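You operate a simulated robot arm through the tools that you are given. There is no shell and no other tool.

The job below is to be done with a simulated robot arm. You get a single attempt, and the scene is never put back.

Task
Clip the blue panel rib to rib with the orange panel.
Fine: Use the red, blue and yellow clips.

Only the result counts: the job must be done as asked and must still hold three seconds after the hand-in. Knocking over, shifting, dropping, spilling or breaking anything else fails it.

Robot
A 7-joint arm with a two-finger parallel gripper, fixed in place. Base frame: the origin is at the foot of the arm, x ahead of it, y to its left, z up; the work surface is at about z = 0.883. Lengths are in m, angles in rad, forces in N, time in s.
Its first joint turns from -2.897 to 2.897 rad. Payload 4.4 kg.
The tool frame sits at the grasp point between the pads (the TCP): z along the fingers, y along the line on which they close. The tips reach 0.023 m beyond it. Largest opening 0.094 m; finger width 0.038, thickness 0.01; the body of the gripper, 0.054 by 0.096 m, starts 0.039 m behind the TCP.
Orientation is that of the tool frame in the base frame, as a unit quaternion [w, x, y, z]. With the fingers straight down and closing along the base's y, the tool's x points along the base's -x, its y along +y and its z along -z.

Tools
- The arm moves only by the tool servo_tool. Its argument "plan" is one flat list of numbers, 6 for each row, row after row: the shift along the tool's x, y, z in mm, then the turn, a rotation vector about the tool's x, y, z in rad. In form: [x, y, z, wx, wy, wz, x, y, z, wx, wy, wz, ...]. A call has 1 to 20 rows; each row is the pose to reach, as a shift and turn from the pose commanded when the call began, along the tool's axes at that moment. "fingers" is the closure, from 0 (fully open) to 1 (shut), set as the call begins (left out, the last holds). Each row takes 0.2 s and may step no farther than 0.05 m and 0.15 rad from the row before; otherwise, or with a gripper value out of range, the whole call is refused. Where a pose cannot be reached the arm comes as near as it can. A force on the tool above 40 N (or 10 N above the force at the start of the call, whichever is more), or a blocked arm, ends the call early, and 0.2 s more pass. Each finger travels about 0.072 m/s and halts on what it meets, pressing with about 24 N; the grip force reading is that of the motor and also rises with nothing between the fingers. The clock runs only during rows and for 0.2 s after the last one: add rows that repeat a pose to give the fingers time. The reply holds the time, the measured pose of the TCP, the force on the tool along the base axes, the opening and the grip force, in the units named above and with some noise, with the torque about the TCP (base axes, N m) and any sound that the robot's microphone picked up, and new pictures: "show" is both (left out), scene, wrist or none.
- Cameras (640 x 400 px; columns grow to the right, rows downward): "scene" is fixed at [0.4002, -0.6506, 1.6064]; the picture's right is [0.78, -0.62, 0.00], its down [-0.36, -0.46, -0.81] and it looks along [0.50, 0.63, -0.59] (base axes); focal length 348 px, centre (320, 200). "wrist" rides on the gripper at [0.086, 0.016, -0.075] in the tool frame; the picture's right is [-0.18, 0.98, 0.00], its down [-0.58, -0.11, -0.81] and it looks along [-0.79, -0.15, 0.59] (tool axes); focal length 243 px, centre (320, 200). There is no depth. A picture from a camera that has moved, and an enlarged one, comes with that camera's place and axes in the base frame and with its lens.
- zoom(camera, box): a new picture of the part [left, top, right, bottom] of that camera's present view, enlarged. No time passes.
- close_job(): hands the job in; it is judged then, once.

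Nothing tells you positions but the pictures and the camera data. Unless the task says otherwise, let go and move clear before handing in.

The tools are called after "Request:" by a JSON object that holds its "method" and its "body". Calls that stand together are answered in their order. servo_tool: Moves the arm, as the interface text tells. Its arguments: {"type":"object","properties":{"plan":{"type":"array"},"fingers":{"type":"number"},"show":{"type":"string","enum":["both","scene","wrist","none"]}},"required":["plan"]} The other tools are called the same way: zoom (camera, box) takes an enlarged picture of a part of a camera's view; close_job () hands the job in.

At the start:

```text
time: 0.0
eef_pos: [0.6414, 0.2016, 1.119]
tool_rot: [0.001, 0.0, 1.0, 0.0]
contact_force: [-0.1, -0.1, -0.9]
wrist_torque: [0.01, -0.01, -0.05]
grip_width: 0.0939
gripper_force: 0.0
```

scene: 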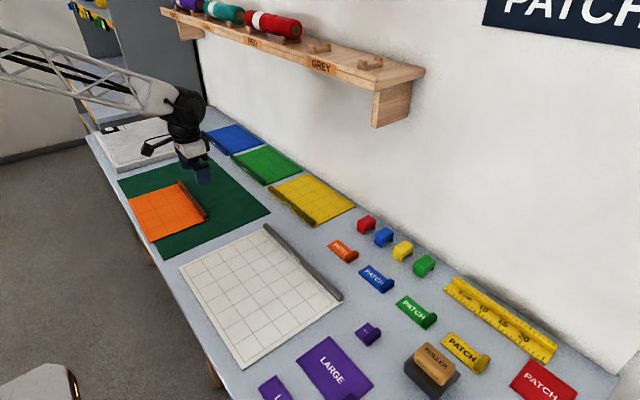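
wrist: 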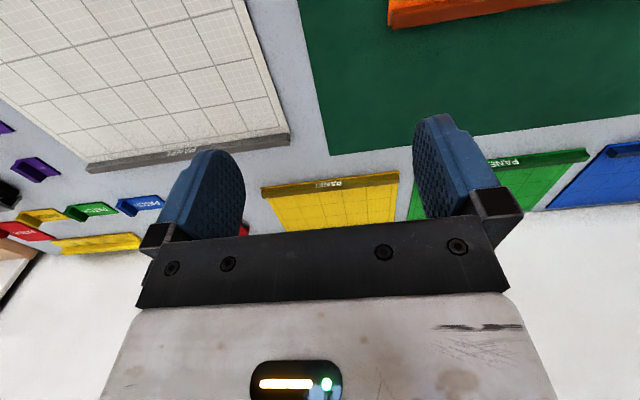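

I see a table with an orange panel on a green mat, blue, green, yellow panels along the back, a large white panel, and four clips (red, blue, yellow, green). I'll zoom in to get details before moving.

Request:
{"method": "zoom", "body": {"camera": "scene", "box": [100, 100, 300, 260]}}

Request:
{"method": "zoom", "body": {"camera": "scene", "box": [320, 190, 480, 320]}}

Request:
{"method": "zoom", "body": {"camera": "scene", "box": [180, 110, 380, 240]}}

Request:
{"method": "zoom", "body": {"camera": "wrist", "box": [380, 0, 640, 220]}}

```text
2.50 times, centred on (200, 180) of scene
camera zoom: at [0.4002, -0.6506, 1.6064], right [0.78, -0.62, 0.0], down [-0.36, -0.46, -0.81], along [0.5, 0.63, -0.59], focal length 871 px, centre (620, 250)
```

zoom: 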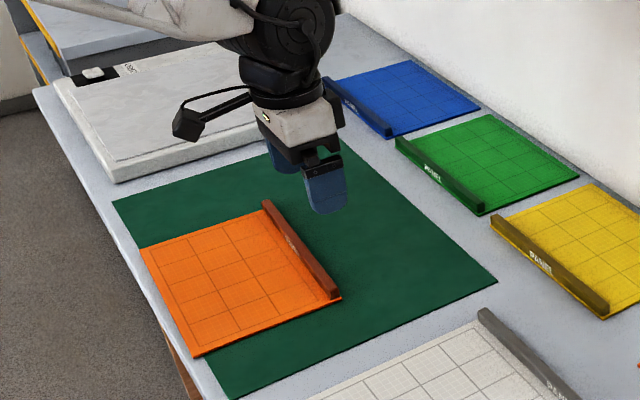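

```text
3.08 times, centred on (400, 255) of scene
camera zoom: at [0.4002, -0.6506, 1.6064], right [0.78, -0.62, 0.0], down [-0.36, -0.46, -0.81], along [0.5, 0.63, -0.59], focal length 1072 px, centre (74, 31)
```

zoom: 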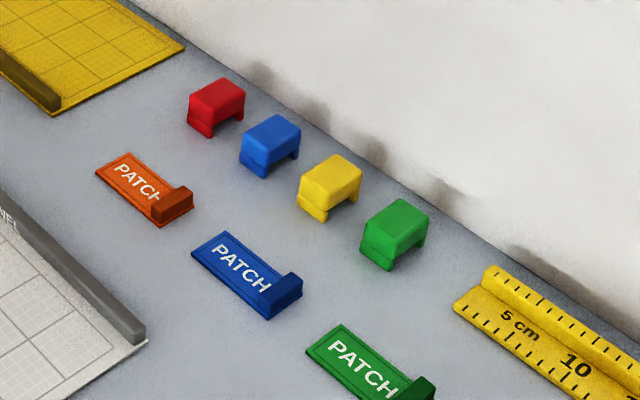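

```text
3.08 times, centred on (280, 175) of scene
camera zoom: at [0.4002, -0.6506, 1.6064], right [0.78, -0.62, 0.0], down [-0.36, -0.46, -0.81], along [0.5, 0.63, -0.59], focal length 1072 px, centre (443, 277)
```

zoom: 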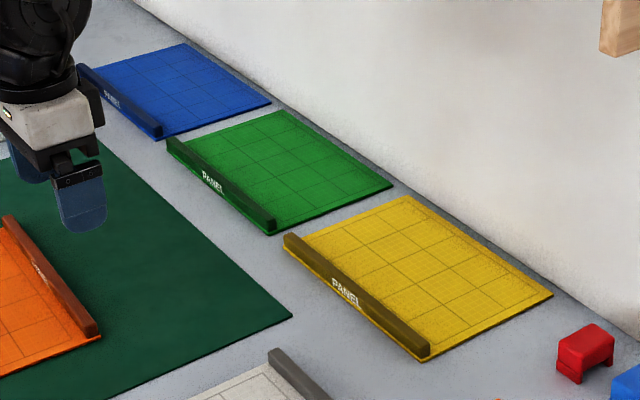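

```text
1.82 times, centred on (510, 110) of wrist
camera zoom: at [0.5554, 0.2187, 1.195], right [0.18, 0.98, 0.0], down [0.58, -0.11, 0.81], along [0.79, -0.15, -0.59], focal length 441 px, centre (-26, 364)
```

zoom: 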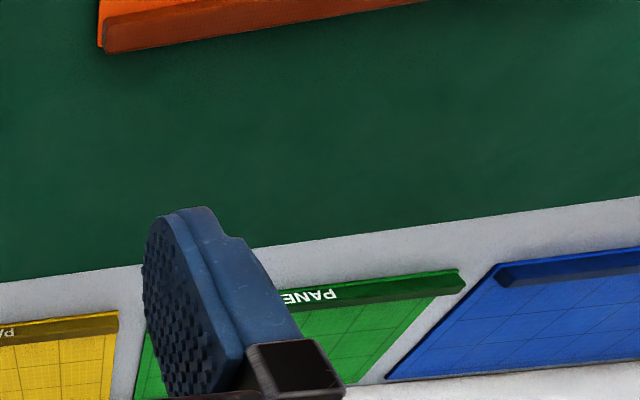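

The clips and the blue panel seem to be at the edge of reach, so geometry matters. I'll zoom in more closely on the clips, the ribs and the blue panel.

Request:
{"method": "zoom", "body": {"camera": "scene", "box": [345, 205, 445, 285]}}

Request:
{"method": "zoom", "body": {"camera": "scene", "box": [120, 165, 230, 245]}}

Request:
{"method": "zoom", "body": {"camera": "scene", "box": [195, 110, 275, 165]}}

Request:
{"method": "zoom", "body": {"camera": "scene", "box": [240, 160, 360, 240]}}

Request:
{"method": "zoom", "body": {"camera": "scene", "box": [0, 0, 240, 160]}}

Request:
{"method": "zoom", "body": {"camera": "scene", "box": [380, 260, 620, 400]}}

```text
5.00 times, centred on (395, 245) of scene
camera zoom: at [0.4002, -0.6506, 1.6064], right [0.78, -0.62, 0.0], down [-0.36, -0.46, -0.81], along [0.5, 0.63, -0.59], focal length 1742 px, centre (-55, -25)
```

zoom: 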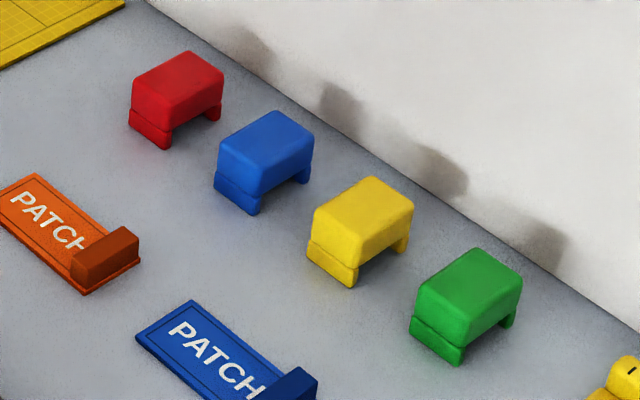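

```text
5.00 times, centred on (175, 205) of scene
camera zoom: at [0.4002, -0.6506, 1.6064], right [0.78, -0.62, 0.0], down [-0.36, -0.46, -0.81], along [0.5, 0.63, -0.59], focal length 1742 px, centre (1045, 175)
```

zoom: 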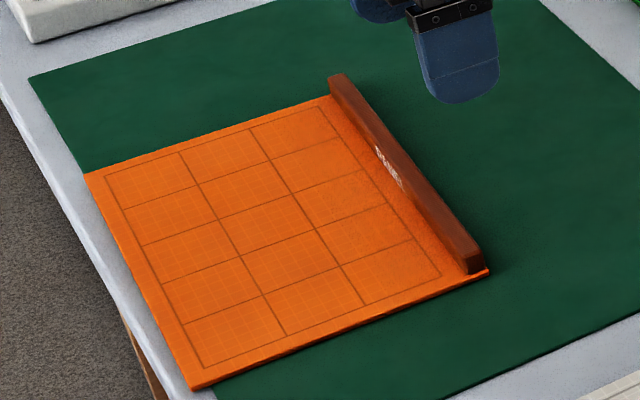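

```text
7.27 times, centred on (235, 138) of scene
camera zoom: at [0.4002, -0.6506, 1.6064], right [0.78, -0.62, 0.0], down [-0.36, -0.46, -0.81], along [0.5, 0.63, -0.59], focal length 2533 px, centre (938, 654)
```

zoom: 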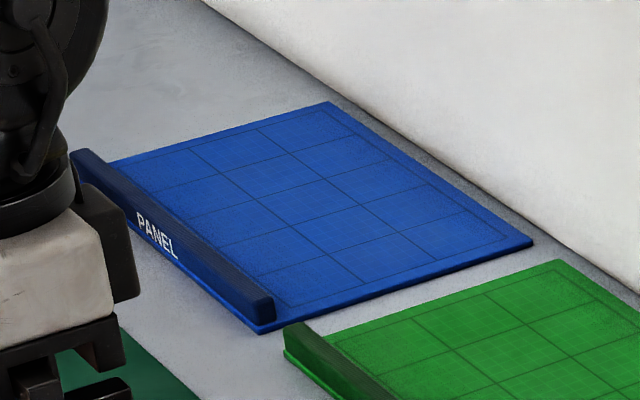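

```text
5.00 times, centred on (300, 200) of scene
camera zoom: at [0.4002, -0.6506, 1.6064], right [0.78, -0.62, 0.0], down [-0.36, -0.46, -0.81], along [0.5, 0.63, -0.59], focal length 1742 px, centre (420, 200)
```

zoom: 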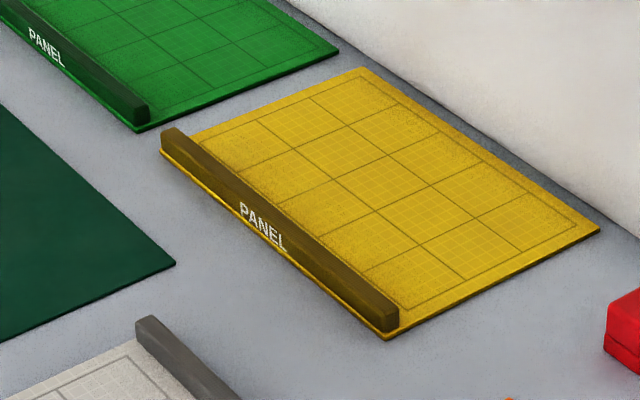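

```text
2.50 times, centred on (120, 80) of scene
camera zoom: at [0.4002, -0.6506, 1.6064], right [0.78, -0.62, 0.0], down [-0.36, -0.46, -0.81], along [0.5, 0.63, -0.59], focal length 871 px, centre (820, 500)
```

zoom: 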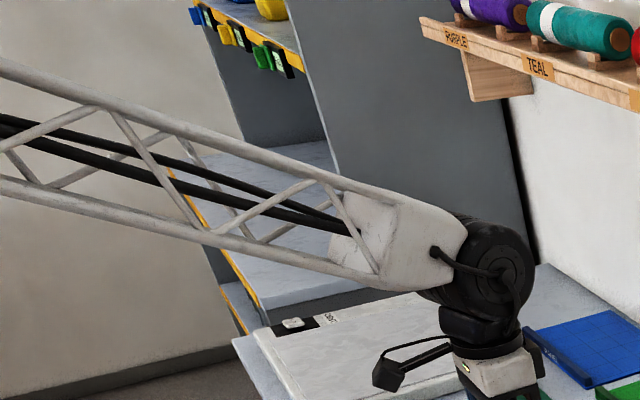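

```text
2.67 times, centred on (500, 330) of scene
camera zoom: at [0.4002, -0.6506, 1.6064], right [0.78, -0.62, 0.0], down [-0.36, -0.46, -0.81], along [0.5, 0.63, -0.59], focal length 929 px, centre (-160, -147)
```

zoom: 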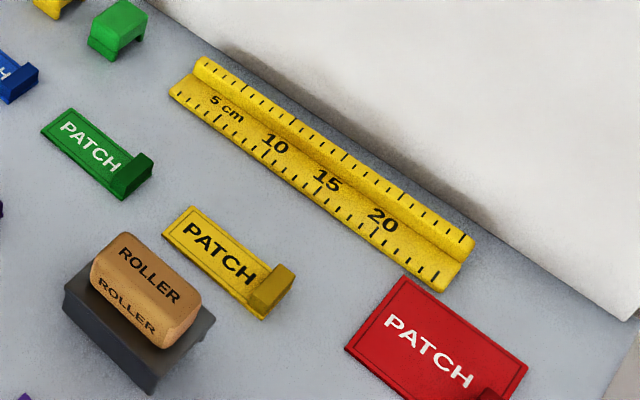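

The panels are flat plates with a rib along one edge. Orange rib is at x≈0.66, y 0.275–0.55. Blue rib is at x≈0.905, y 0.635–0.90, beyond straight-down reach. The clips are at x≈1.03. I need outward tilt with the camera on the upper side, so I'll yaw the tool by 90° first and see whether the joint allows it.

Request:
{"method": "servo_tool", "body": {"plan": [0, 0, 0, 0, 0, 0.14, 0, 0, 0, 0, 0, 0.28, 0, 0, 0, 0, 0, 0.42, 0, 0, 0, 0, 0, 0.56, 0, 0, 0, 0, 0, 0.7, 0, 0, 0, 0, 0, 0.84, 0, 0, 0, 0, 0, 0.98, 0, 0, 0, 0, 0, 1.12, 0, 0, 0, 0, 0, 1.26, 0, 0, 0, 0, 0, 1.4, 0, 0, 0, 0, 0, 1.5708, 0, 0, 0, 0, 0, 1.5708], "show": "both"}}

```text
refused: row 11 steps farther than a row can; nothing moved
```

The last step was slightly too large, so I'll use even 0.1428 rad steps and repeat the same 90° yaw.

Request:
{"method": "servo_tool", "body": {"plan": [0, 0, 0, 0, 0, 0.1428, 0, 0, 0, 0, 0, 0.2856, 0, 0, 0, 0, 0, 0.4284, 0, 0, 0, 0, 0, 0.5712, 0, 0, 0, 0, 0, 0.714, 0, 0, 0, 0, 0, 0.8568, 0, 0, 0, 0, 0, 0.9996, 0, 0, 0, 0, 0, 1.1424, 0, 0, 0, 0, 0, 1.2852, 0, 0, 0, 0, 0, 1.428, 0, 0, 0, 0, 0, 1.5708, 0, 0, 0, 0, 0, 1.5708], "show": "both"}}

```text
time: 2.6
eef_pos: [0.6429, 0.2016, 1.1195]
tool_rot: [0.0, 0.707, 0.707, 0.0]
contact_force: [0.0, -0.2, 0.1]
wrist_torque: [0.04, 0.03, 0.04]
grip_width: 0.0942
gripper_force: 0.0
camera wrist: at [0.658, 0.2898, 1.1949], right [0.98, -0.18, 0.0], down [-0.11, -0.58, 0.81], along [-0.15, -0.79, -0.59], focal length 243 px, centre (320, 200)
```

scene: 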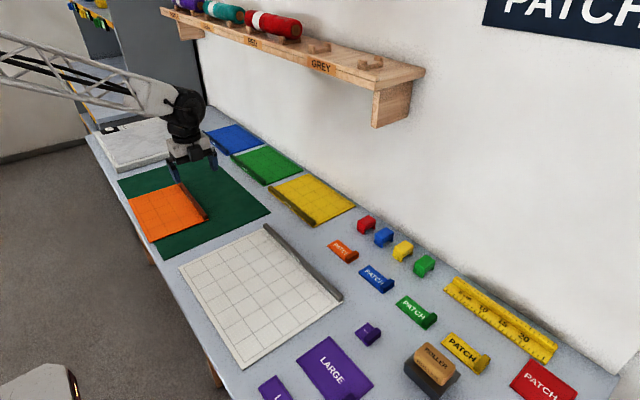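
wrist: 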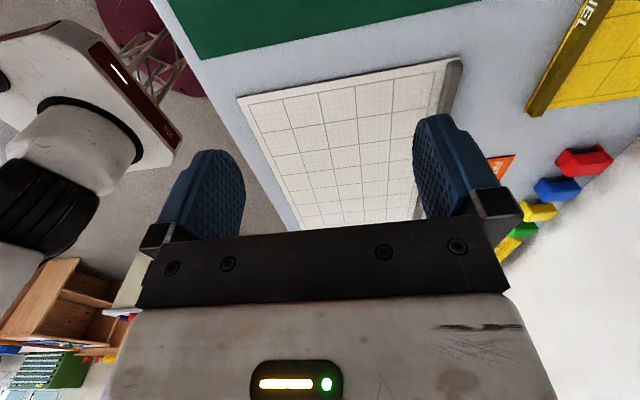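

The yaw worked and the camera now sits on the +y side. Next I'll move toward the near end of the blue rib (0.91, 0.66), tilting the fingers outward toward +y, staying high to test reach.

Request:
{"method": "servo_tool", "body": {"plan": [40, 26, 7, 0, 0.07, 0, 80, 52, 14, 0, 0.14, 0, 120, 77, 21, 0, 0.21, 0, 160, 103, 28, 0, 0.28, 0, 199, 129, 35, 0, 0.35, 0, 239, 154, 42, 0, 0.42, 0, 279, 180, 49, 0, 0.49, 0, 318, 206, 56, 0, 0.56, 0, 358, 231, 63, 0, 0.63, 0, 398, 257, 70, 0, 0.7, 0, 398, 257, 70, 0, 0.7, 0], "show": "both"}}

```text
time: 5.0
eef_pos: [0.8996, 0.6031, 1.0481]
tool_rot: [-0.244, 0.663, 0.664, 0.243]
contact_force: [-0.4, 0.5, -0.1]
wrist_torque: [-0.02, 0.0, -0.03]
grip_width: 0.094
gripper_force: 0.1
camera wrist: at [0.9161, 0.6214, 1.1627], right [0.98, -0.14, -0.12], down [-0.11, -0.96, 0.24], along [-0.15, -0.22, -0.96], focal length 243 px, centre (320, 200)
```

scene: 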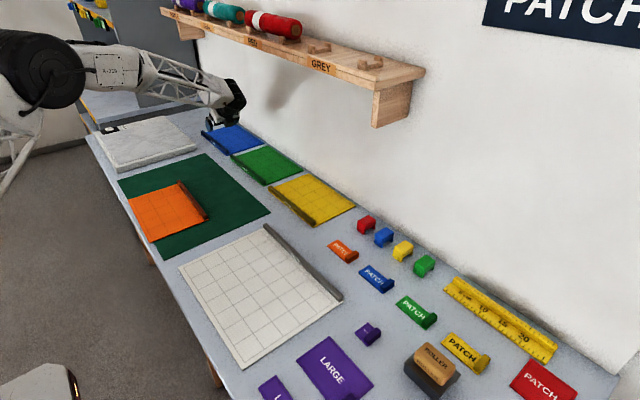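
wrist: 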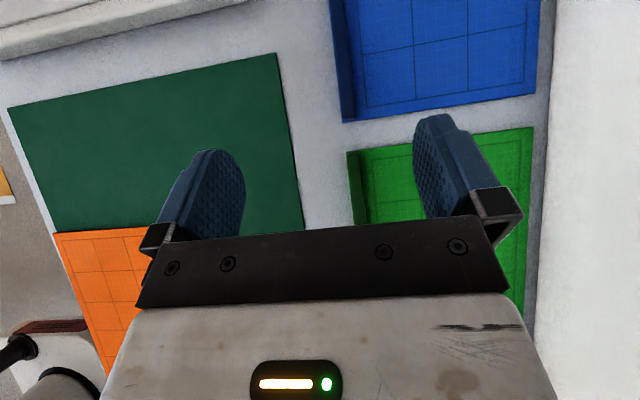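

Reached with 40° tilt. I'll zoom the wrist view on the blue rib's near end to locate it accurately.

Request:
{"method": "zoom", "body": {"camera": "wrist", "box": [300, 0, 460, 140]}}

Request:
{"method": "zoom", "body": {"camera": "wrist", "box": [20, 60, 320, 300]}}

```text
2.86 times, centred on (380, 70) of wrist
camera zoom: at [0.9161, 0.6214, 1.1627], right [0.98, -0.14, -0.12], down [-0.11, -0.96, 0.24], along [-0.15, -0.22, -0.96], focal length 693 px, centre (149, 571)
```

zoom: 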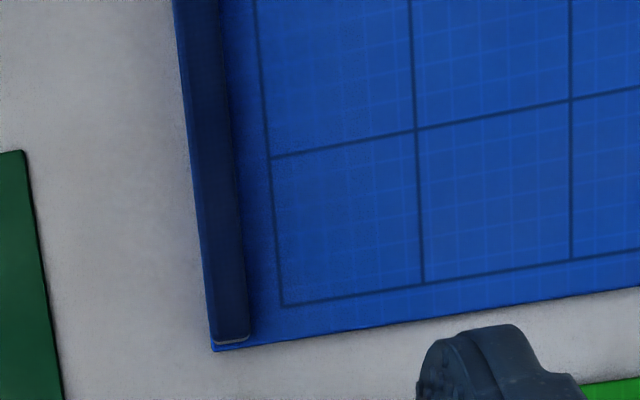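

```text
1.67 times, centred on (170, 180) of wrist
camera zoom: at [0.9161, 0.6214, 1.1627], right [0.98, -0.14, -0.12], down [-0.11, -0.96, 0.24], along [-0.15, -0.22, -0.96], focal length 404 px, centre (570, 233)
```

zoom: 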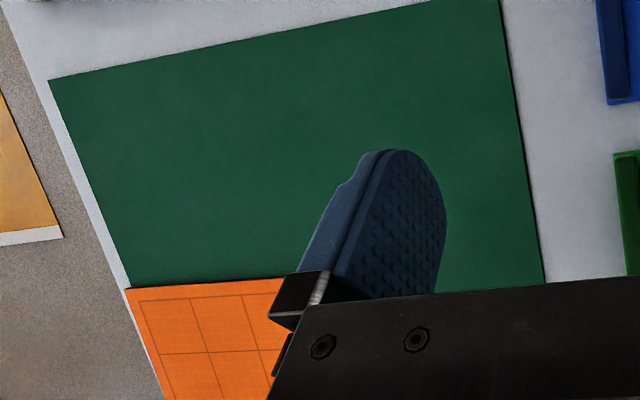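

The blue rib's near end is at about x 0.911–0.923, y≥0.642, with the rib about 12 mm thick and roughly 16–18 mm high. I'll move to just above and behind the rib end, partially closing the fingers.

Request:
{"method": "servo_tool", "body": {"plan": [-1, 4, 27, 0, 0, 0, -2, 9, 54, 0, 0, 0, -3, 13, 80, 0, 0, 0, -4, 17, 107, 0, 0, 0, -4, 17, 107, 0, 0, 0], "fingers": 0.45, "show": "both"}}

```text
time: 6.2
eef_pos: [0.9168, 0.6665, 0.965]
tool_rot: [-0.242, 0.665, 0.664, 0.242]
contact_force: [0.8, -0.3, 0.1]
wrist_torque: [0.02, -0.03, 0.01]
grip_width: 0.0519
gripper_force: 0.0
camera wrist: at [0.9317, 0.6866, 1.0788], right [0.98, -0.14, -0.12], down [-0.11, -0.96, 0.24], along [-0.15, -0.23, -0.96], focal length 243 px, centre (320, 200)
```

scene: 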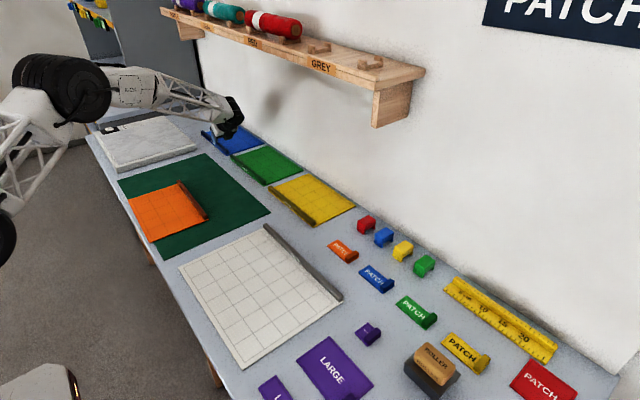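
wrist: 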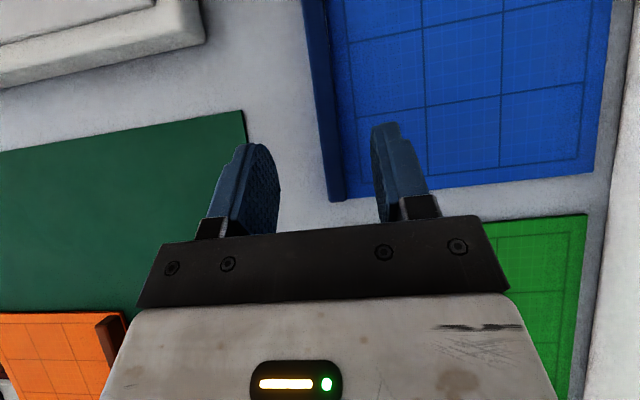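

Reach still holds. I'll go further along the rib (y≈0.70) and lower, straddling the rib.

Request:
{"method": "servo_tool", "body": {"plan": [4, 0, 23, 0, 0, 0, 7.5, -0.5, 45.5, 0, 0, 0, 7.5, -0.5, 45.5, 0, 0, 0], "fingers": 0.45, "show": "both"}}

Request:
{"method": "zoom", "body": {"camera": "wrist", "box": [180, 80, 480, 260]}}

Request:
{"method": "zoom", "body": {"camera": "scene", "box": [180, 80, 280, 170]}}

```text
time: 7.0
eef_pos: [0.9152, 0.7014, 0.9341]
tool_rot: [-0.243, 0.664, 0.665, 0.242]
contact_force: [-0.5, 0.0, 0.8]
wrist_torque: [-0.03, 0.03, 0.02]
grip_width: 0.0519
gripper_force: 0.0
camera wrist: at [0.9312, 0.7205, 1.048], right [0.98, -0.14, -0.12], down [-0.11, -0.96, 0.24], along [-0.15, -0.23, -0.96], focal length 243 px, centre (320, 200)
```

scene: 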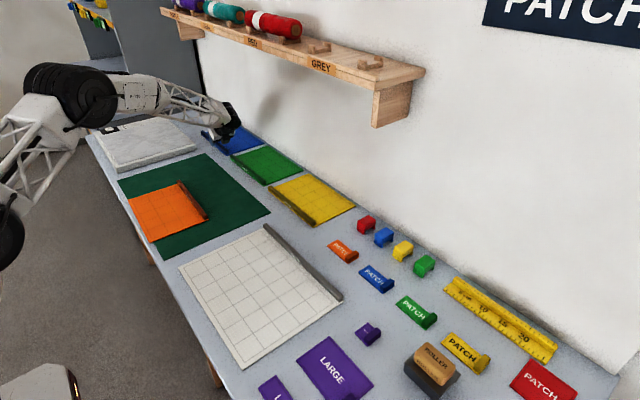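
wrist: 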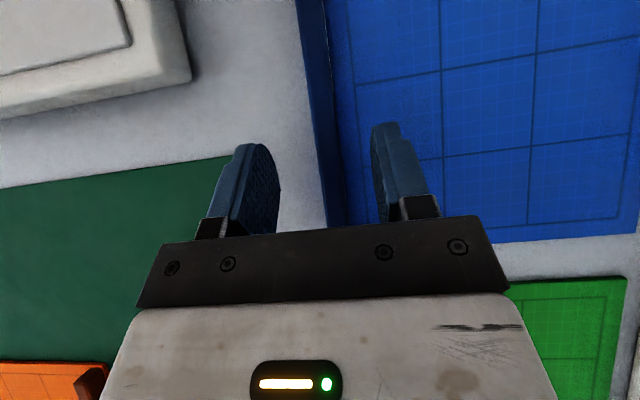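

```text
2.13 times, centred on (330, 170) of wrist
camera zoom: at [0.9312, 0.7205, 1.048], right [0.98, -0.14, -0.12], down [-0.11, -0.96, 0.24], along [-0.15, -0.23, -0.96], focal length 518 px, centre (299, 264)
```

zoom: 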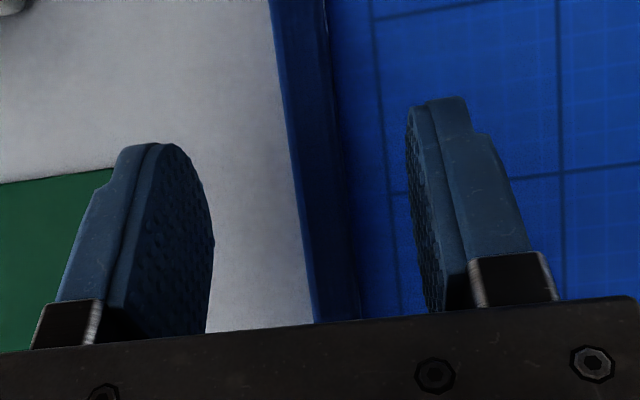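

```text
4.44 times, centred on (230, 125) of scene
camera zoom: at [0.4002, -0.6506, 1.6064], right [0.78, -0.62, 0.0], down [-0.36, -0.46, -0.81], along [0.5, 0.63, -0.59], focal length 1548 px, centre (720, 533)
```

zoom: 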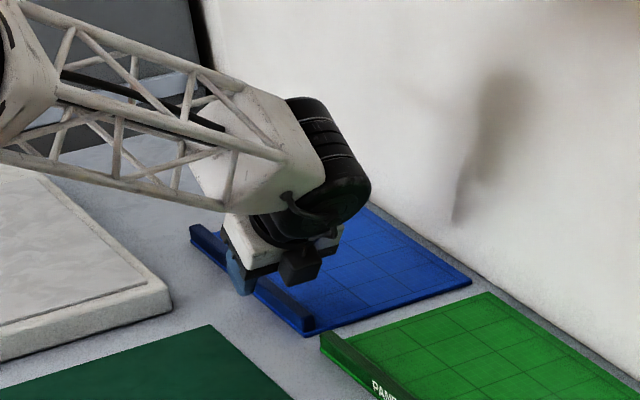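

The rib lies between the fingers. I'll lower to just above the plate level so that the rounded finger tips flank the rib.

Request:
{"method": "servo_tool", "body": {"plan": [-0.5, 0, 8, 0, 0, 0, -1, 0, 16, 0, 0, 0, -2, 0, 24, 0, 0, 0, -2, 0, 24, 0, 0, 0], "fingers": 0.45, "show": "wrist"}}

Request:
{"method": "zoom", "body": {"camera": "scene", "box": [190, 100, 270, 160]}}

```text
time: 8.0
eef_pos: [0.9161, 0.715, 0.9143]
tool_rot: [-0.243, 0.664, 0.665, 0.242]
contact_force: [0.1, -1.4, 3.5]
wrist_torque: [-0.06, -0.12, -0.05]
grip_width: 0.052
gripper_force: 0.4
camera wrist: at [0.9307, 0.7342, 1.0285], right [0.98, -0.14, -0.12], down [-0.11, -0.96, 0.24], along [-0.15, -0.22, -0.96], focal length 243 px, centre (320, 200)
```

wrist: 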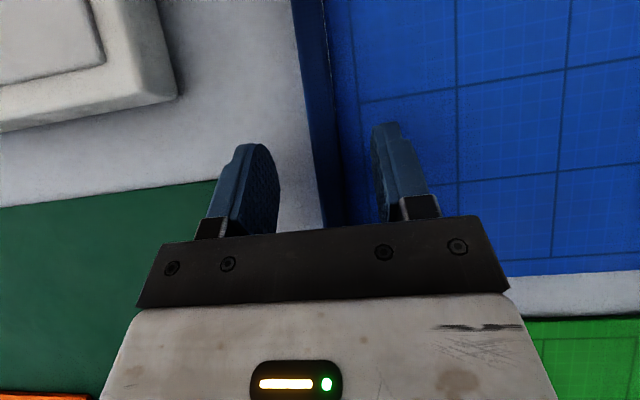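

```text
6.67 times, centred on (230, 130) of scene
camera zoom: at [0.4002, -0.6506, 1.6064], right [0.78, -0.62, 0.0], down [-0.36, -0.46, -0.81], along [0.5, 0.63, -0.59], focal length 2322 px, centre (920, 667)
```

zoom: 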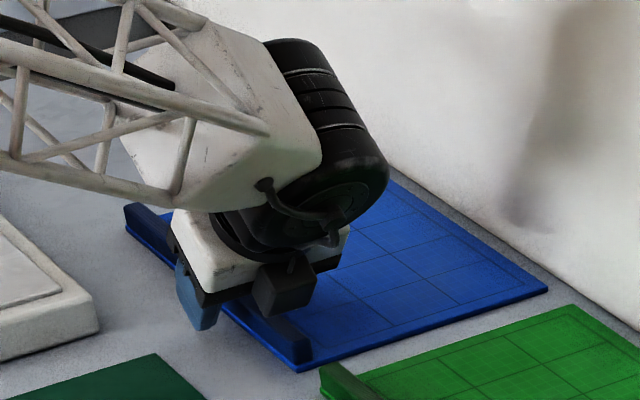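

Light contact with the plate, about 3.5 N. I'll lift 1 mm and close on the rib.

Request:
{"method": "servo_tool", "body": {"plan": [1, 0, -1.2, 0, 0, 0, 1, 0, -1.2, 0, 0, 0, 1, 0, -1.2, 0, 0, 0, 1, 0, -1.2, 0, 0, 0], "fingers": 1.0, "show": "wrist"}}

```text
time: 9.0
eef_pos: [0.916, 0.7156, 0.9156]
tool_rot: [-0.242, 0.665, 0.664, 0.242]
contact_force: [0.1, 0.4, 0.8]
wrist_torque: [-0.03, 0.03, 0.01]
grip_width: 0.0136
gripper_force: 23.8
camera wrist: at [0.9312, 0.7342, 1.0297], right [0.98, -0.14, -0.12], down [-0.11, -0.96, 0.24], along [-0.15, -0.23, -0.96], focal length 243 px, centre (320, 200)
```

wrist: 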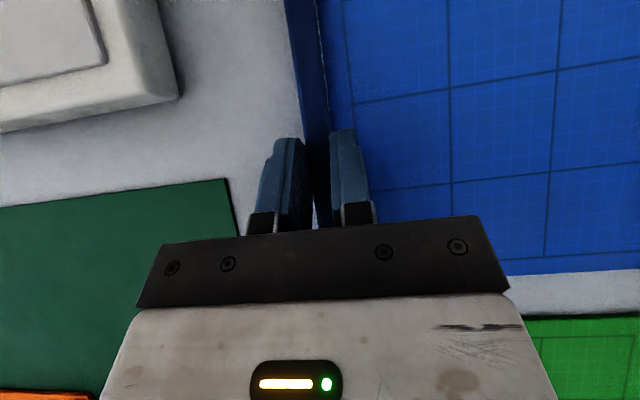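

Gripped the rib (width 13.6 mm). I'll lift slightly and pull in −x a little, watching forces and orientation.

Request:
{"method": "servo_tool", "body": {"plan": [2, 0, -2.3, 0, 0, 0, 4, 0, -4.6, 0, 0, 0, 5, 0, -6, 0, 0, 0, 5, -10, -6, 0, 0, 0, 5, -20, -6, 0, 0, 0, 5, -30, -6, 0, 0, 0, 5, -30, -6, 0, 0, 0], "fingers": 1.0, "show": "both"}}

```text
time: 10.6
eef_pos: [0.8834, 0.7159, 0.9257]
tool_rot: [-0.242, 0.664, 0.664, 0.243]
contact_force: [0.0, 0.1, -0.1]
wrist_torque: [-0.06, 0.06, 0.01]
grip_width: 0.0139
gripper_force: 23.9
camera wrist: at [0.9002, 0.734, 1.0392], right [0.98, -0.14, -0.12], down [-0.11, -0.96, 0.24], along [-0.15, -0.22, -0.96], focal length 243 px, centre (320, 200)
```

scene: 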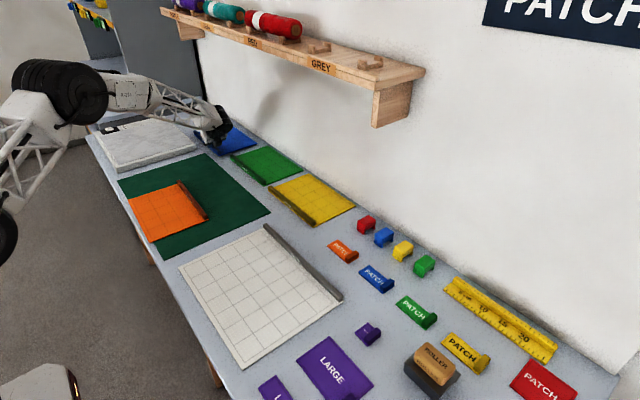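
wrist: 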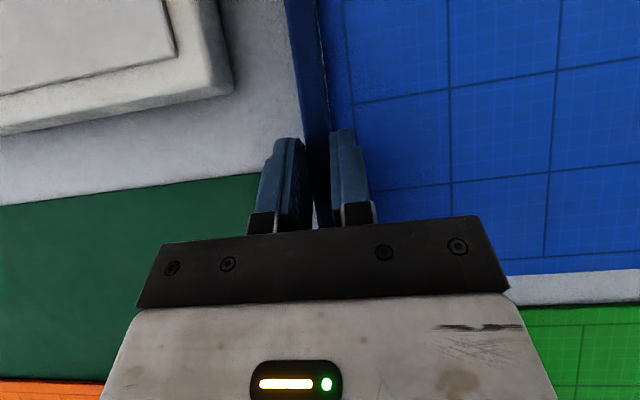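

The panel follows without rotating and reads as very light. There is a white board at x<0.835, y>0.77, so I must not drag the far end into it. I'll check how the panel is hanging before lifting more.

Request:
{"method": "zoom", "body": {"camera": "scene", "box": [180, 90, 280, 160]}}

Request:
{"method": "zoom", "body": {"camera": "wrist", "box": [0, 0, 640, 400]}}

Request:
{"method": "zoom", "body": {"camera": "scene", "box": [80, 100, 240, 200]}}

```text
5.71 times, centred on (230, 125) of scene
camera zoom: at [0.4002, -0.6506, 1.6064], right [0.78, -0.62, 0.0], down [-0.36, -0.46, -0.81], along [0.5, 0.63, -0.59], focal length 1990 px, centre (834, 629)
```

zoom: 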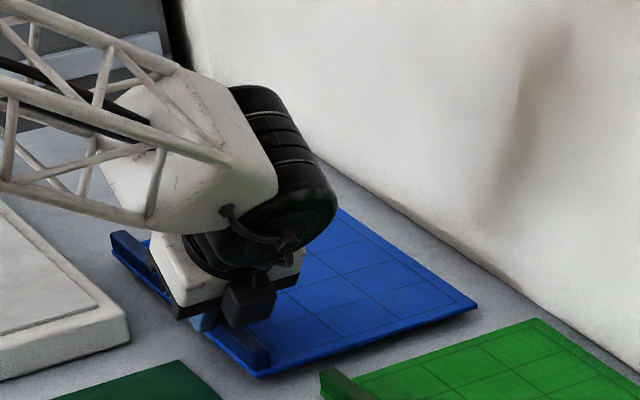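

```text
1.00 times, centred on (320, 200) of wrist (not enlarged: the box is as wide or as high as the picture)
camera zoom: at [0.9002, 0.734, 1.0392], right [0.98, -0.14, -0.12], down [-0.11, -0.96, 0.24], along [-0.15, -0.22, -0.96], focal length 243 px, centre (320, 200)
```

zoom: 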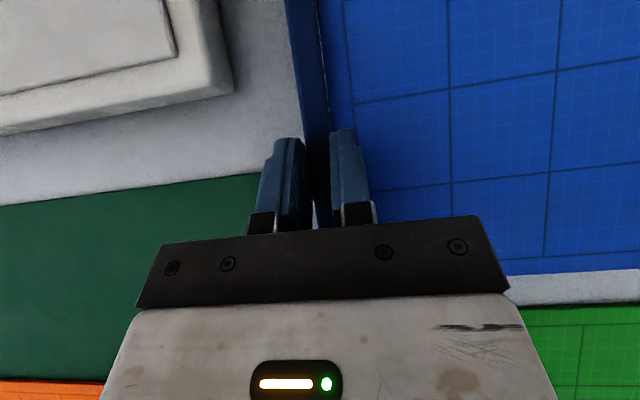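

```text
4.00 times, centred on (160, 150) of scene
camera zoom: at [0.4002, -0.6506, 1.6064], right [0.78, -0.62, 0.0], down [-0.36, -0.46, -0.81], along [0.5, 0.63, -0.59], focal length 1393 px, centre (960, 400)
```

zoom: 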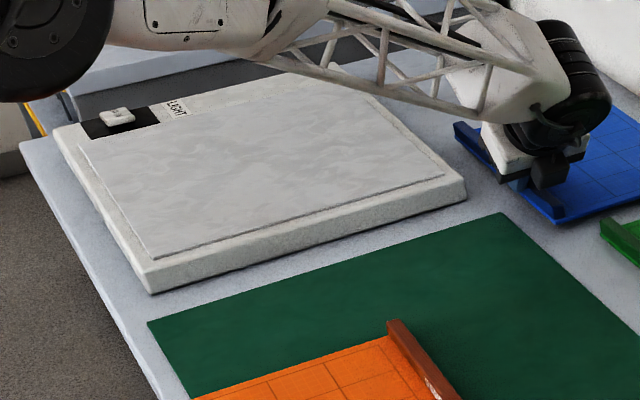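

The panel is fully carried and stays level. I'll lift it about 60 mm to clear the light box and the green panel.

Request:
{"method": "servo_tool", "body": {"plan": [6.4, 0, -7.6, 0, 0, 0, 12.9, 0, -15.3, 0, 0, 0, 19.3, 0, -22.9, 0, 0, 0, 25.8, 0, -30.6, 0, 0, 0, 32.2, 0, -38.2, 0, 0, 0, 38.6, 0, -45.9, 0, 0, 0, 38.6, 0, -45.9, 0, 0, 0], "fingers": 1.0, "show": "both"}}

Request:
{"method": "zoom", "body": {"camera": "scene", "box": [180, 80, 280, 150]}}

```text
time: 12.2
eef_pos: [0.8837, 0.7138, 0.9845]
tool_rot: [-0.242, 0.664, 0.664, 0.243]
contact_force: [-0.4, 0.1, -0.1]
wrist_torque: [-0.02, 0.02, -0.01]
grip_width: 0.014
gripper_force: 23.9
camera wrist: at [0.9002, 0.7342, 1.0984], right [0.98, -0.14, -0.12], down [-0.11, -0.96, 0.24], along [-0.15, -0.23, -0.96], focal length 243 px, centre (320, 200)
```

scene: 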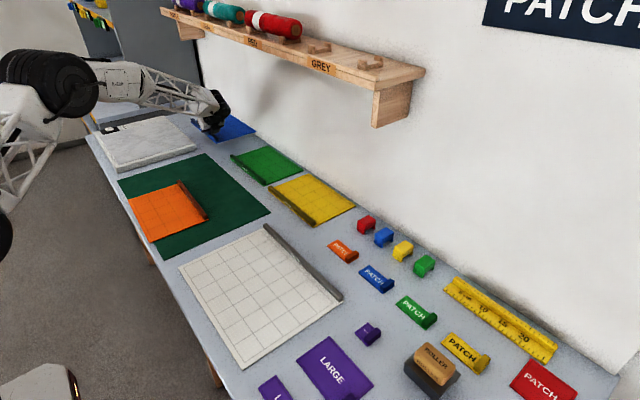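
wrist: 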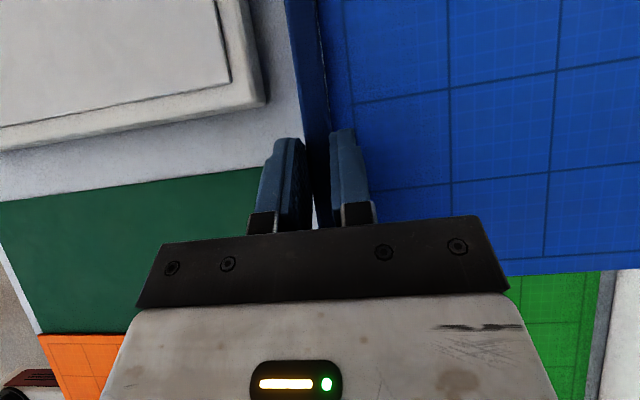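

```text
5.71 times, centred on (230, 115) of scene
camera zoom: at [0.4002, -0.6506, 1.6064], right [0.78, -0.62, 0.0], down [-0.36, -0.46, -0.81], along [0.5, 0.63, -0.59], focal length 1990 px, centre (834, 686)
```

zoom: 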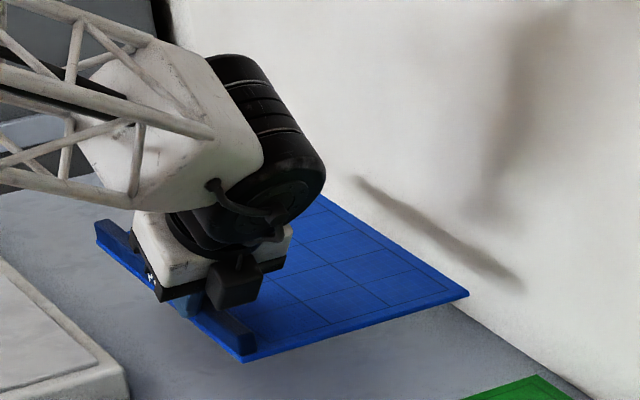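

The panel is held level and clear. Next I'll carry it over to just right of the orange panel, still in the air.

Request:
{"method": "servo_tool", "body": {"plan": [-27, -16.4, -22.8, 0, 0, 0, -54, -32.7, -45.6, 0, 0, 0, -81, -49.1, -68.4, 0, 0, 0, -108, -65.5, -91.2, 0, 0, 0, -135, -81.8, -114, 0, 0, 0, -162, -98.2, -136.7, 0, 0, 0, -189.4, -114.6, -159.5, 0, 0, 0, -216.5, -131, -182.3, 0, 0, 0, -243.5, -147.3, -205.1, 0, 0, 0, -270.6, -163.7, -227.9, 0, 0, 0, -270.6, -163.7, -227.9, 0, 0, 0], "fingers": 1.0, "show": "both"}}

Request:
{"method": "zoom", "body": {"camera": "scene", "box": [120, 110, 300, 250]}}

```text
time: 14.6
eef_pos: [0.7213, 0.3594, 0.9873]
tool_rot: [-0.243, 0.664, 0.665, 0.241]
contact_force: [0.2, 0.5, 0.0]
wrist_torque: [-0.01, 0.02, -0.01]
grip_width: 0.0138
gripper_force: 24.5
camera wrist: at [0.7376, 0.3784, 1.1004], right [0.98, -0.14, -0.12], down [-0.11, -0.96, 0.24], along [-0.15, -0.23, -0.96], focal length 243 px, centre (320, 200)
```

scene: 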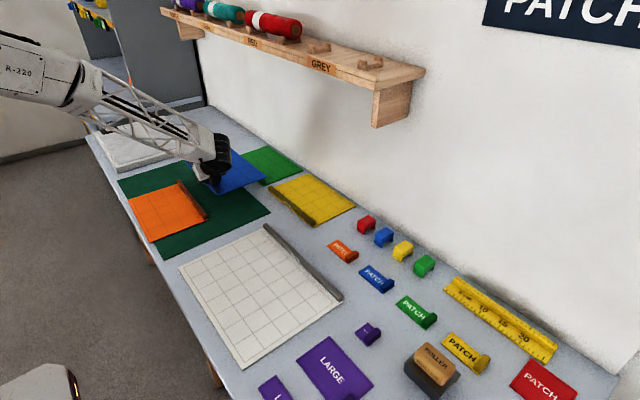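
wrist: 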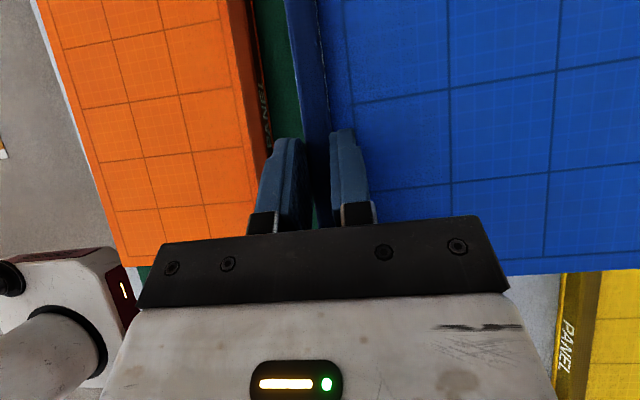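

```text
2.86 times, centred on (210, 180) of scene
camera zoom: at [0.4002, -0.6506, 1.6064], right [0.78, -0.62, 0.0], down [-0.36, -0.46, -0.81], along [0.5, 0.63, -0.59], focal length 995 px, centre (634, 257)
```

zoom: 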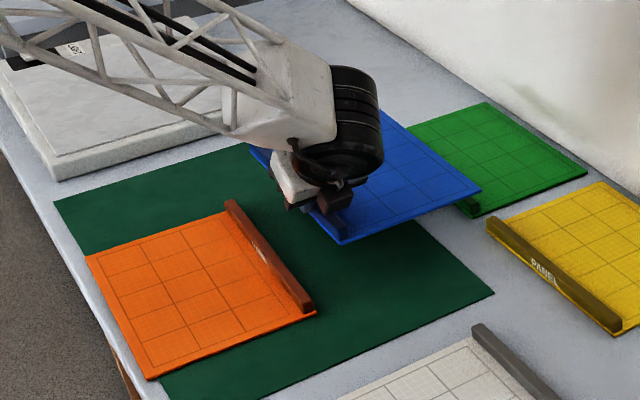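

The blue panel hangs just to the right of the orange one. I'll zoom the wrist view to measure the gap and the y alignment.

Request:
{"method": "zoom", "body": {"camera": "wrist", "box": [30, 0, 350, 200]}}

Request:
{"method": "zoom", "body": {"camera": "scene", "box": [170, 160, 240, 225]}}

Request:
{"method": "zoom", "body": {"camera": "wrist", "box": [100, 180, 300, 300]}}

```text
2.00 times, centred on (190, 100) of wrist
camera zoom: at [0.7376, 0.3784, 1.1004], right [0.98, -0.14, -0.12], down [-0.11, -0.96, 0.24], along [-0.15, -0.23, -0.96], focal length 485 px, centre (580, 400)
```

zoom: 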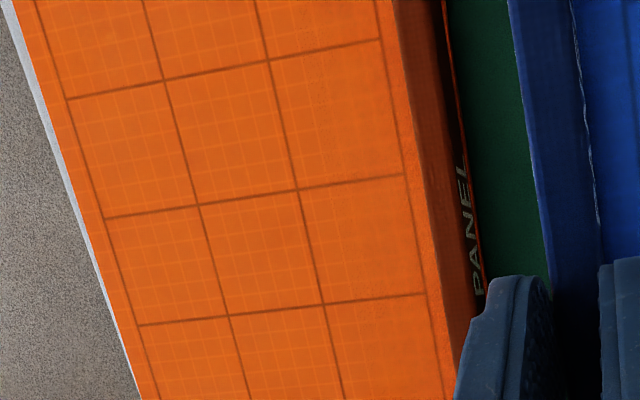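

```text
6.15 times, centred on (205, 192) of scene
camera zoom: at [0.4002, -0.6506, 1.6064], right [0.78, -0.62, 0.0], down [-0.36, -0.46, -0.81], along [0.5, 0.63, -0.59], focal length 2143 px, centre (1028, 246)
```

zoom: 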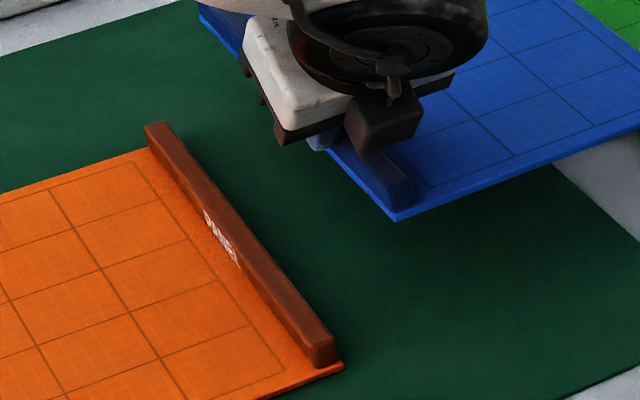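

```text
3.20 times, centred on (200, 240) of wrist
camera zoom: at [0.7376, 0.3784, 1.1004], right [0.98, -0.14, -0.12], down [-0.11, -0.96, 0.24], along [-0.15, -0.23, -0.96], focal length 776 px, centre (704, 72)
```

zoom: 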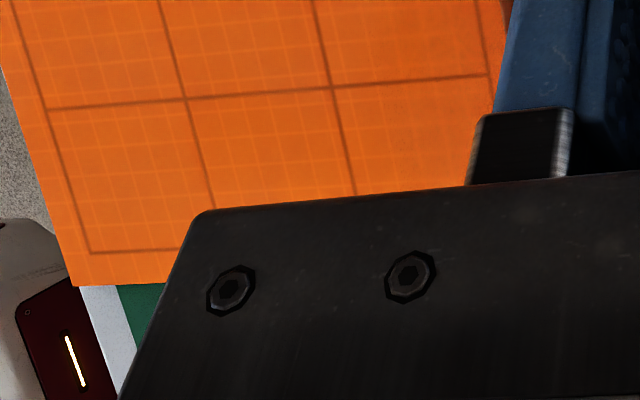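

The gap is about 44 mm and blue sits about 8 mm too far in +y. I'll shift by −20 mm in x and −8 mm in y, then descend to just above the mat.

Request:
{"method": "servo_tool", "body": {"plan": [-6.1, -20, -5.2, 0, 0, 0, -6.1, -20, -5.2, 0, 0, 0, -17, -20, 7.7, 0, 0, 0, -28, -20, 20.5, 0, 0, 0, -39, -20, 33.5, 0, 0, 0, -44, -20, 39.7, 0, 0, 0, -47, -20, 43.3, 0, 0, 0, -47, -20, 43.3, 0, 0, 0], "fingers": 1.0, "show": "both"}}

Request:
{"method": "zoom", "body": {"camera": "scene", "box": [160, 150, 260, 225]}}

```text
time: 16.4
eef_pos: [0.7021, 0.3518, 0.9204]
tool_rot: [-0.244, 0.663, 0.665, 0.243]
contact_force: [0.1, 0.7, -0.4]
wrist_torque: [-0.01, 0.05, 0.02]
grip_width: 0.0139
gripper_force: 24.3
camera wrist: at [0.7178, 0.3715, 1.0344], right [0.98, -0.14, -0.12], down [-0.11, -0.96, 0.24], along [-0.15, -0.23, -0.96], focal length 243 px, centre (320, 200)
```

scene: 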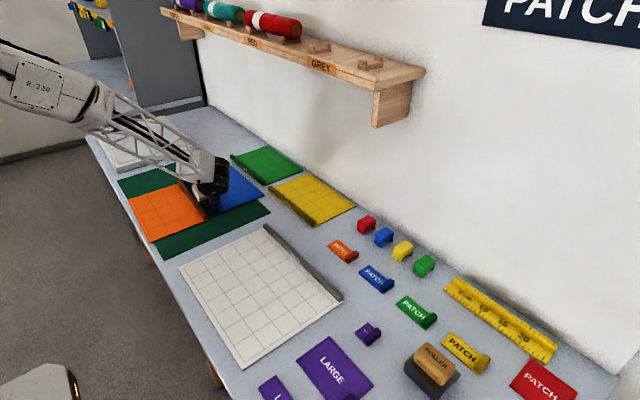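
wrist: 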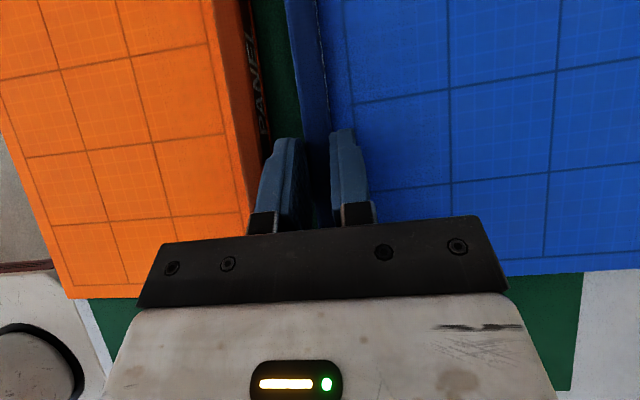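

```text
5.33 times, centred on (210, 188) of scene
camera zoom: at [0.4002, -0.6506, 1.6064], right [0.78, -0.62, 0.0], down [-0.36, -0.46, -0.81], along [0.5, 0.63, -0.59], focal length 1858 px, centre (907, 267)
```

zoom: 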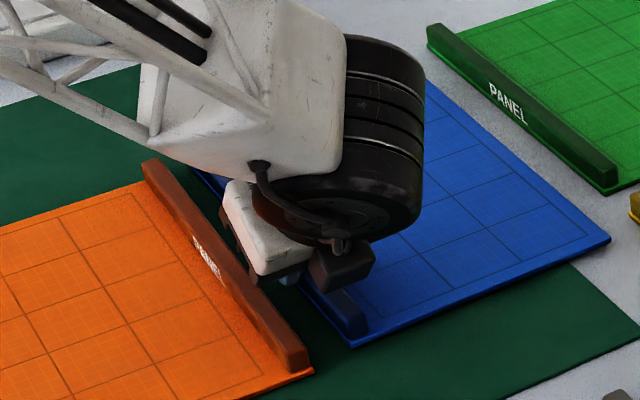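

Blue is a few mm above the mat and about 3 mm off in y. I'll correct and lower it to the mat.

Request:
{"method": "servo_tool", "body": {"plan": [-2.7, 0, -2.2, 0, 0, 0, -4, 0, -0.7, 0, 0, 0, -5.3, 0, 0.8, 0, 0, 0, -5.3, 0, 0.8, 0, 0, 0], "fingers": 1.0, "show": "both"}}

Request:
{"method": "zoom", "body": {"camera": "scene", "box": [170, 170, 250, 225]}}

Request:
{"method": "zoom", "body": {"camera": "wrist", "box": [40, 200, 240, 320]}}

Request:
{"method": "zoom", "body": {"camera": "wrist", "box": [440, 200, 640, 320]}}

```text
time: 17.4
eef_pos: [0.7023, 0.3491, 0.9186]
tool_rot: [-0.242, 0.664, 0.665, 0.242]
contact_force: [-3.4, -0.4, 9.2]
wrist_torque: [0.01, 0.07, 0.03]
grip_width: 0.0137
gripper_force: 24.0
camera wrist: at [0.718, 0.3678, 1.0319], right [0.98, -0.14, -0.12], down [-0.11, -0.96, 0.24], along [-0.15, -0.22, -0.96], focal length 243 px, centre (320, 200)
```

scene: 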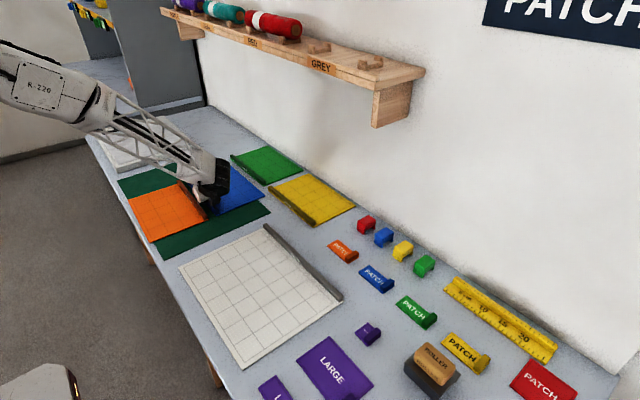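
wrist: 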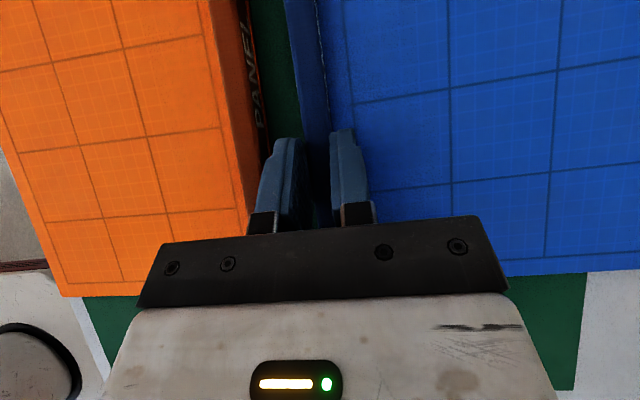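

```text
7.27 times, centred on (210, 198) of scene
camera zoom: at [0.4002, -0.6506, 1.6064], right [0.78, -0.62, 0.0], down [-0.36, -0.46, -0.81], along [0.5, 0.63, -0.59], focal length 2533 px, centre (1120, 218)
```

zoom: 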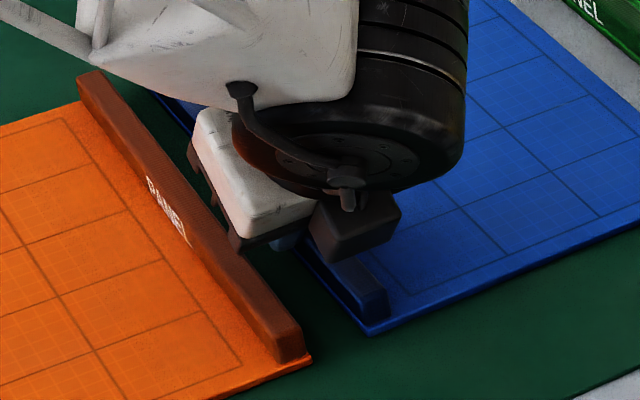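

```text
3.20 times, centred on (140, 260) of wrist
camera zoom: at [0.718, 0.3678, 1.0319], right [0.98, -0.14, -0.12], down [-0.11, -0.96, 0.24], along [-0.15, -0.22, -0.96], focal length 776 px, centre (896, 8)
```

zoom: 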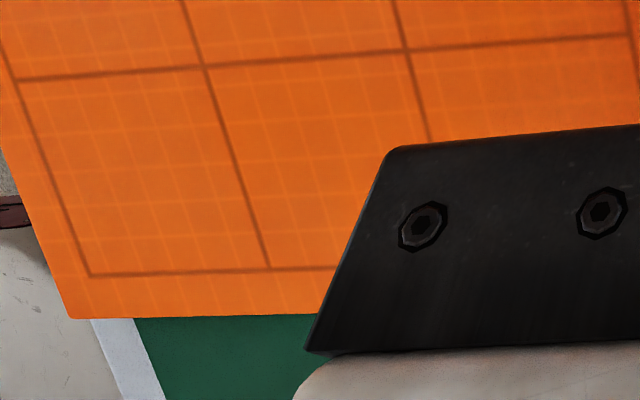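

```text
3.20 times, centred on (540, 260) of wrist
camera zoom: at [0.718, 0.3678, 1.0319], right [0.98, -0.14, -0.12], down [-0.11, -0.96, 0.24], along [-0.15, -0.22, -0.96], focal length 776 px, centre (-384, 8)
```

zoom: 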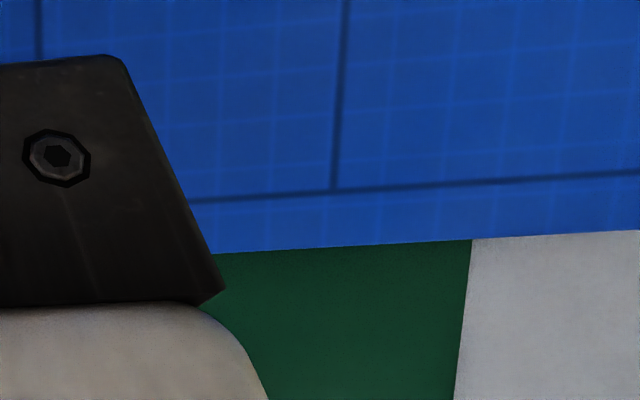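

Blue is on the mat, near edges flush within about 1 mm, with a gap of roughly 27 mm between the plates. I'll ease off the downward pressure and open only slightly, so the finger doesn't touch the orange rib, then lift straight up.

Request:
{"method": "servo_tool", "body": {"plan": [1.3, 0, -1.5, 0, 0, 0, 1.3, 0, -1.5, 0, 0, 0, 1.3, 0, -1.5, 0, 0, 0], "fingers": 0.75, "show": "wrist"}}

```text
time: 18.2
eef_pos: [0.7018, 0.349, 0.9196]
tool_rot: [-0.242, 0.664, 0.664, 0.242]
contact_force: [-0.1, -0.6, 0.2]
wrist_torque: [-0.02, 0.02, 0.01]
grip_width: 0.0235
gripper_force: 0.1
camera wrist: at [0.7177, 0.3679, 1.0331], right [0.98, -0.14, -0.12], down [-0.11, -0.96, 0.24], along [-0.15, -0.23, -0.96], focal length 243 px, centre (320, 200)
```

wrist: 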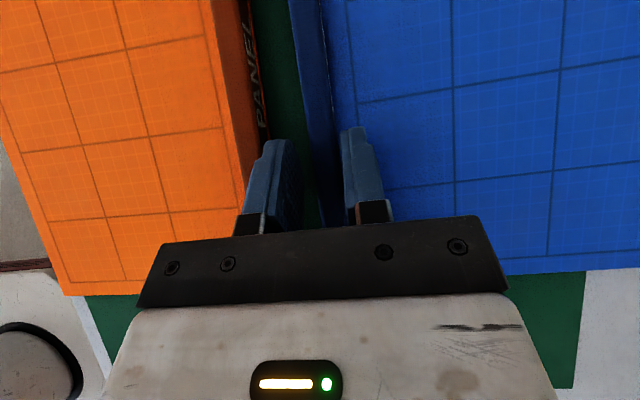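

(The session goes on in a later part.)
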